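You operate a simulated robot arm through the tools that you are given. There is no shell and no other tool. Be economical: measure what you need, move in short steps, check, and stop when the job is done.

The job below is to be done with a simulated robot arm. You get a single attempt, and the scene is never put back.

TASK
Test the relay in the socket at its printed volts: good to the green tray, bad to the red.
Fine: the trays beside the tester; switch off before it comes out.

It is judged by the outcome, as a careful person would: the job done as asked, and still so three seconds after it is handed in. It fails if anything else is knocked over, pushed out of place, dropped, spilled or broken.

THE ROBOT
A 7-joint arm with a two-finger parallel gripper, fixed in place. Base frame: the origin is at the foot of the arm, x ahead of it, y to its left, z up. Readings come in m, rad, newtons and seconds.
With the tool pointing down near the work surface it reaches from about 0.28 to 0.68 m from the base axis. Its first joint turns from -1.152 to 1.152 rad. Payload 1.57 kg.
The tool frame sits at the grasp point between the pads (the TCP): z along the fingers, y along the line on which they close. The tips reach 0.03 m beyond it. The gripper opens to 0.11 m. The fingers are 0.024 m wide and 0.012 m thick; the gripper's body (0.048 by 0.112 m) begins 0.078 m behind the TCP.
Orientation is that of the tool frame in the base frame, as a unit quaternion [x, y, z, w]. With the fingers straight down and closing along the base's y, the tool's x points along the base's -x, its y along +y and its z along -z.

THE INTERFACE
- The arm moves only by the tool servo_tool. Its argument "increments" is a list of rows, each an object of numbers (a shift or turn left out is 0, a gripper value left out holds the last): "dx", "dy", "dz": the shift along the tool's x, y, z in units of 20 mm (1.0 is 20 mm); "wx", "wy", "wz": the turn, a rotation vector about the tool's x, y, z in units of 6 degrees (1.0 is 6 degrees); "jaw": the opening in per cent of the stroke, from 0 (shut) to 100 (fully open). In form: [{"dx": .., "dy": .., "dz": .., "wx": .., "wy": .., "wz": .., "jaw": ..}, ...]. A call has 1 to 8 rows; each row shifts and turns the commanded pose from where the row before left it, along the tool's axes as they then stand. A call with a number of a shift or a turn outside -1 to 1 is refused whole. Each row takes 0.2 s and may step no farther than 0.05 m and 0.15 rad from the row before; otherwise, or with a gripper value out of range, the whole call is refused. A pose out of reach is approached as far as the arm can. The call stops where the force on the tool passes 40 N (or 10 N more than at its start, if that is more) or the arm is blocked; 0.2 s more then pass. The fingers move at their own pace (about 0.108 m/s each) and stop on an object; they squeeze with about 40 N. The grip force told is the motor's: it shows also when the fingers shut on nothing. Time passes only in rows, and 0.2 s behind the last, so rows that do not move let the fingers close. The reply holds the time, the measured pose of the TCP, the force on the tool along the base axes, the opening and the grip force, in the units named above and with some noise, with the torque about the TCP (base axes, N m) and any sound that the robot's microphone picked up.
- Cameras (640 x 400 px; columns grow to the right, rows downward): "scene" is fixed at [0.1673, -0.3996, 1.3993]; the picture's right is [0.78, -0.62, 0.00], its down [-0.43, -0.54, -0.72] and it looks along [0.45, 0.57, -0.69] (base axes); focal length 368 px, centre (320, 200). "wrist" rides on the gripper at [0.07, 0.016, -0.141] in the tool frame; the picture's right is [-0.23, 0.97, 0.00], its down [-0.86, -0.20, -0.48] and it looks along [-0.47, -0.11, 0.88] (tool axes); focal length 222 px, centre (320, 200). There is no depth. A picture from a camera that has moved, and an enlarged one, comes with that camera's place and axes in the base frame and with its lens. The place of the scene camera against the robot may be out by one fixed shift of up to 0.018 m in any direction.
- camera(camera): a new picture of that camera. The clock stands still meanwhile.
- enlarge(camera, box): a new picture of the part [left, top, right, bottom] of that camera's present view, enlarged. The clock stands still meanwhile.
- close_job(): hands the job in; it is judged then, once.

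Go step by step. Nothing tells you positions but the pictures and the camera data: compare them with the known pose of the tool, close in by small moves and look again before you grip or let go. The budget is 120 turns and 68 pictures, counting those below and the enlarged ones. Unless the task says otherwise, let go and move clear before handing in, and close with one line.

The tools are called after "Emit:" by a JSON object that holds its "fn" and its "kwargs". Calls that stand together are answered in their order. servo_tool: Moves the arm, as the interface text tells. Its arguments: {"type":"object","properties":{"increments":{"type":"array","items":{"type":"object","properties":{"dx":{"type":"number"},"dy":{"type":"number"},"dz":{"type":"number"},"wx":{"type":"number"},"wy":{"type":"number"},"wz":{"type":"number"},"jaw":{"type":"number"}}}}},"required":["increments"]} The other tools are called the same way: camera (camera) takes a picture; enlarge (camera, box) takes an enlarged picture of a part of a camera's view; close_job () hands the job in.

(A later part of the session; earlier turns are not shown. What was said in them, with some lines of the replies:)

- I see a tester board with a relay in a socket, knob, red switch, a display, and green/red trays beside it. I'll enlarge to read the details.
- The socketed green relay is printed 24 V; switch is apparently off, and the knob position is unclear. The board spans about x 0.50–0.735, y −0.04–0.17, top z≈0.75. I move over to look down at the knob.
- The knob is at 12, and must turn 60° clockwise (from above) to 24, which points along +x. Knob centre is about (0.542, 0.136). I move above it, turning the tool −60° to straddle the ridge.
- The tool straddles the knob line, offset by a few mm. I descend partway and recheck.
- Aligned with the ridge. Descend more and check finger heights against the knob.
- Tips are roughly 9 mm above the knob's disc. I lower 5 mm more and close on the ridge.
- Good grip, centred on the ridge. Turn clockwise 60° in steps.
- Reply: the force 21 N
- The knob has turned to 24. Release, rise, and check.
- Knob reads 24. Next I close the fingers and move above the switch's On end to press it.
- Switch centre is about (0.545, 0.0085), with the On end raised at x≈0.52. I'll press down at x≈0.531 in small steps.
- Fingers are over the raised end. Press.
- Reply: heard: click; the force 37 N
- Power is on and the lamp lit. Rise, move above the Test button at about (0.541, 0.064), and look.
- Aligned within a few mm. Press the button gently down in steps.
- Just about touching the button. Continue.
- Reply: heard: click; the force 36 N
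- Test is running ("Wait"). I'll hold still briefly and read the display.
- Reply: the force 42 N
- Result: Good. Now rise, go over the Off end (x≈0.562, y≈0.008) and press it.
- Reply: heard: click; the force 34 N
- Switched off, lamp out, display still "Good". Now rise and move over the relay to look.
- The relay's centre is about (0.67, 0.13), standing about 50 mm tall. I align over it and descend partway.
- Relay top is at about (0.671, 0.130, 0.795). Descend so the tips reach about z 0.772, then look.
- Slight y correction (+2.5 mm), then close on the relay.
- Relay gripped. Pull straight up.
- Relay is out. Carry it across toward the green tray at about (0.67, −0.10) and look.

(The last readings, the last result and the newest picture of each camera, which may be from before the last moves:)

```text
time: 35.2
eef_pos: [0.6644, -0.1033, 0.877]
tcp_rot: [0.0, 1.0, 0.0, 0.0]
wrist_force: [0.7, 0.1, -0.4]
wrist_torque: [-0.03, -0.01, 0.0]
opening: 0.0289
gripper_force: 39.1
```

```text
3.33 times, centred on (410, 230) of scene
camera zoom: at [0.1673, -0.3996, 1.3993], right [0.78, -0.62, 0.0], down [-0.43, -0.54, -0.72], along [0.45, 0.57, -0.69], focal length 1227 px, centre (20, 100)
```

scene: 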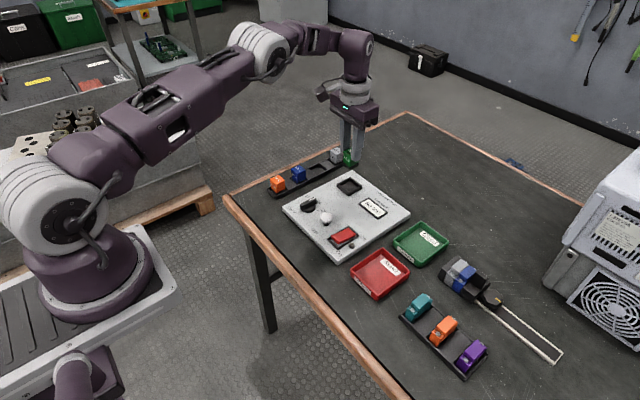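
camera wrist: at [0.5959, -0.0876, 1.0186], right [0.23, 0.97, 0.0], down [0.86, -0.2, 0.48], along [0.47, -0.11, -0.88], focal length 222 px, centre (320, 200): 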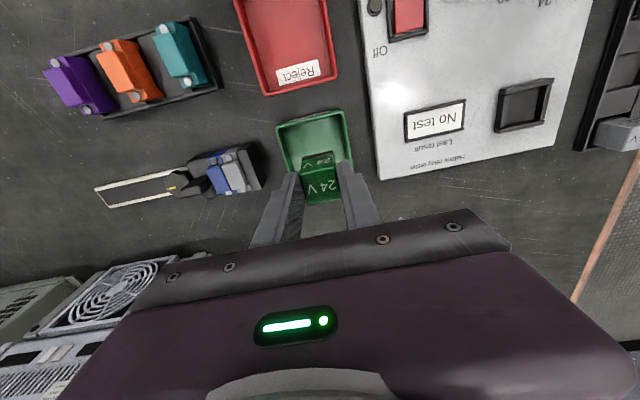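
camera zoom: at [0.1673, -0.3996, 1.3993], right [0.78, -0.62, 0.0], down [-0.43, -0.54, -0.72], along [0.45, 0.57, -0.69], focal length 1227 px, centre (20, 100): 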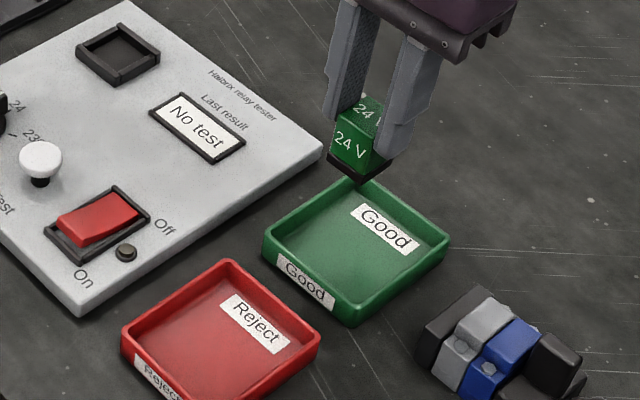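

Tray spans y −0.146…−0.070, centre about (0.671, −0.108). Small correction, then lower partway and look.

Emit:
{"fn": "servo_tool", "kwargs": {"increments": [{"dx": -0.22, "dy": -0.22, "dz": 0.5}, {"dz": 0.8}, {"dz": 0.8}, {"dz": 0.8}, {}]}}

Emit:
{"fn": "enlarge", "kwargs": {"camera": "wrist", "box": [220, 80, 420, 220]}}

Emit:
{"fn": "enlarge", "kwargs": {"camera": "scene", "box": [370, 190, 460, 280]}}

```text
time: 36.4
eef_pos: [0.6711, -0.1097, 0.8198]
tcp_rot: [0.0, 1.0, 0.0, 0.001]
wrist_force: [-0.1, -1.0, -1.4]
wrist_torque: [0.03, 0.02, -0.02]
opening: 0.0288
gripper_force: 38.6
```

```text
2.86 times, centred on (320, 150) of wrist
camera zoom: at [0.6004, -0.0928, 0.9601], right [0.23, 0.97, 0.0], down [0.85, -0.2, 0.48], along [0.47, -0.11, -0.88], focal length 635 px, centre (320, 343)
```

zoom: 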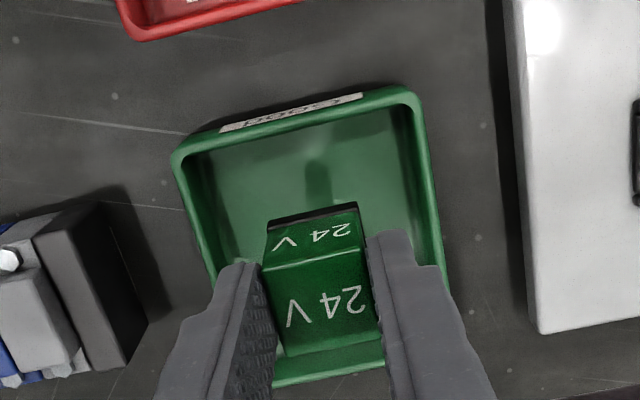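

```text
4.44 times, centred on (415, 235) of scene
camera zoom: at [0.1673, -0.3996, 1.3993], right [0.78, -0.62, 0.0], down [-0.43, -0.54, -0.72], along [0.45, 0.57, -0.69], focal length 1636 px, centre (-102, 44)
```

zoom: 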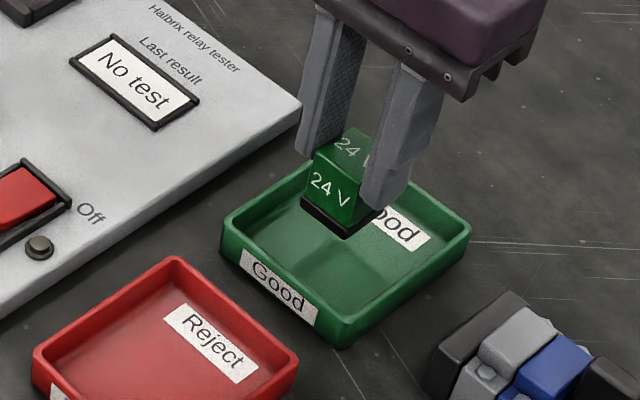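

Well centred in y. Lower gently until contact.

Emit:
{"fn": "servo_tool", "kwargs": {"increments": [{"dz": 0.5}, {"dz": 0.3}, {"dz": 0.25}, {"dz": 0.2}, {"dz": 0.15}]}}

Emit:
{"fn": "enlarge", "kwargs": {"camera": "scene", "box": [370, 190, 460, 280]}}

```text
time: 37.6
eef_pos: [0.6682, -0.1087, 0.7932]
tcp_rot: [0.0, 1.0, 0.0, 0.0]
wrist_force: [0.5, 0.1, -0.6]
wrist_torque: [-0.02, 0.01, 0.01]
opening: 0.0288
gripper_force: 38.3
```

```text
4.44 times, centred on (415, 235) of scene
camera zoom: at [0.1673, -0.3996, 1.3993], right [0.78, -0.62, 0.0], down [-0.43, -0.54, -0.72], along [0.45, 0.57, -0.69], focal length 1636 px, centre (-102, 44)
```

zoom: 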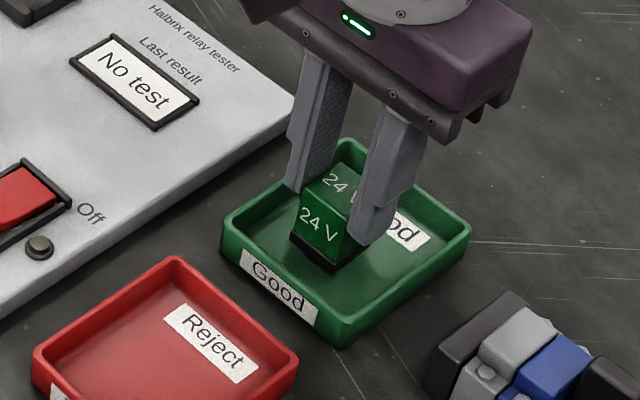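

Emit:
{"fn": "servo_tool", "kwargs": {"increments": [{"dz": 0.15}, {"dz": 0.12}, {"dz": 0.12}, {"dz": 0.1}, {}]}}

Emit:
{"fn": "enlarge", "kwargs": {"camera": "scene", "box": [370, 190, 460, 280]}}

```text
time: 38.8
eef_pos: [0.6701, -0.108, 0.7835]
tcp_rot: [0.0, 1.0, 0.0, 0.003]
wrist_force: [-5.6, 2.6, 22.3]
wrist_torque: [0.17, 0.31, 0.01]
opening: 0.029
gripper_force: 39.0
```

```text
4.44 times, centred on (415, 235) of scene
camera zoom: at [0.1667, -0.3995, 1.3994], right [0.78, -0.62, 0.0], down [-0.43, -0.54, -0.72], along [0.45, 0.57, -0.69], focal length 1636 px, centre (-102, 44)
```

zoom: 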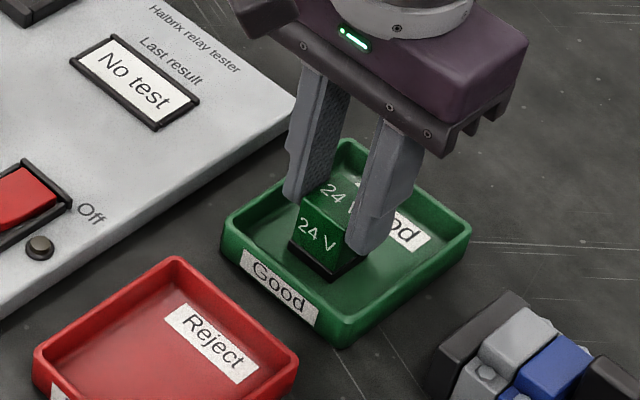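

Relay rests on the tray floor. Ease off slightly, open a little, and rise.

Emit:
{"fn": "servo_tool", "kwargs": {"increments": [{"dz": -0.06}, {"jaw": 35}, {}, {"dz": -0.5}, {"dz": -1}, {"dz": -1}, {"dz": -1}, {"dz": -1}]}}

Emit:
{"fn": "enlarge", "kwargs": {"camera": "scene", "box": [370, 190, 460, 280]}}

Emit:
{"fn": "camera", "kwargs": {"camera": "scene"}}

```text
time: 40.6
eef_pos: [0.6688, -0.1071, 0.8734]
tcp_rot: [-0.001, 1.0, 0.0, 0.0]
wrist_force: [0.1, -0.6, 0.1]
wrist_torque: [0.04, 0.01, 0.03]
opening: 0.0385
gripper_force: 0.1
```

```text
4.44 times, centred on (415, 235) of scene
camera zoom: at [0.1673, -0.3996, 1.3993], right [0.78, -0.62, 0.0], down [-0.43, -0.54, -0.72], along [0.45, 0.57, -0.69], focal length 1636 px, centre (-102, 44)
```

zoom: 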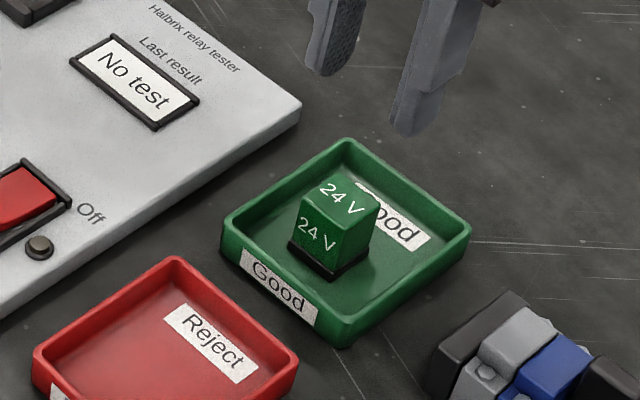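

```text
19 pictures are left
```

scene: 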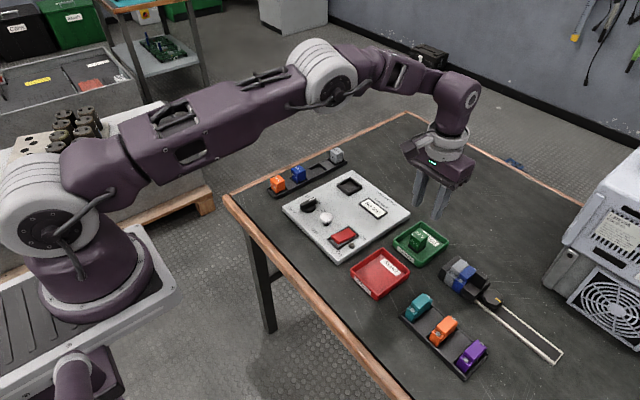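

The relay stands upright in the green tray. The tester is off, the arm is clear, and nothing else has been disturbed, so I'm handing in.

Emit:
{"fn": "close_job", "kwargs": {}}

```text
The job is handed in.
```

The relay tested good at its printed 24 V. I switched the tester off before taking the relay out, and it's now in the green tray.
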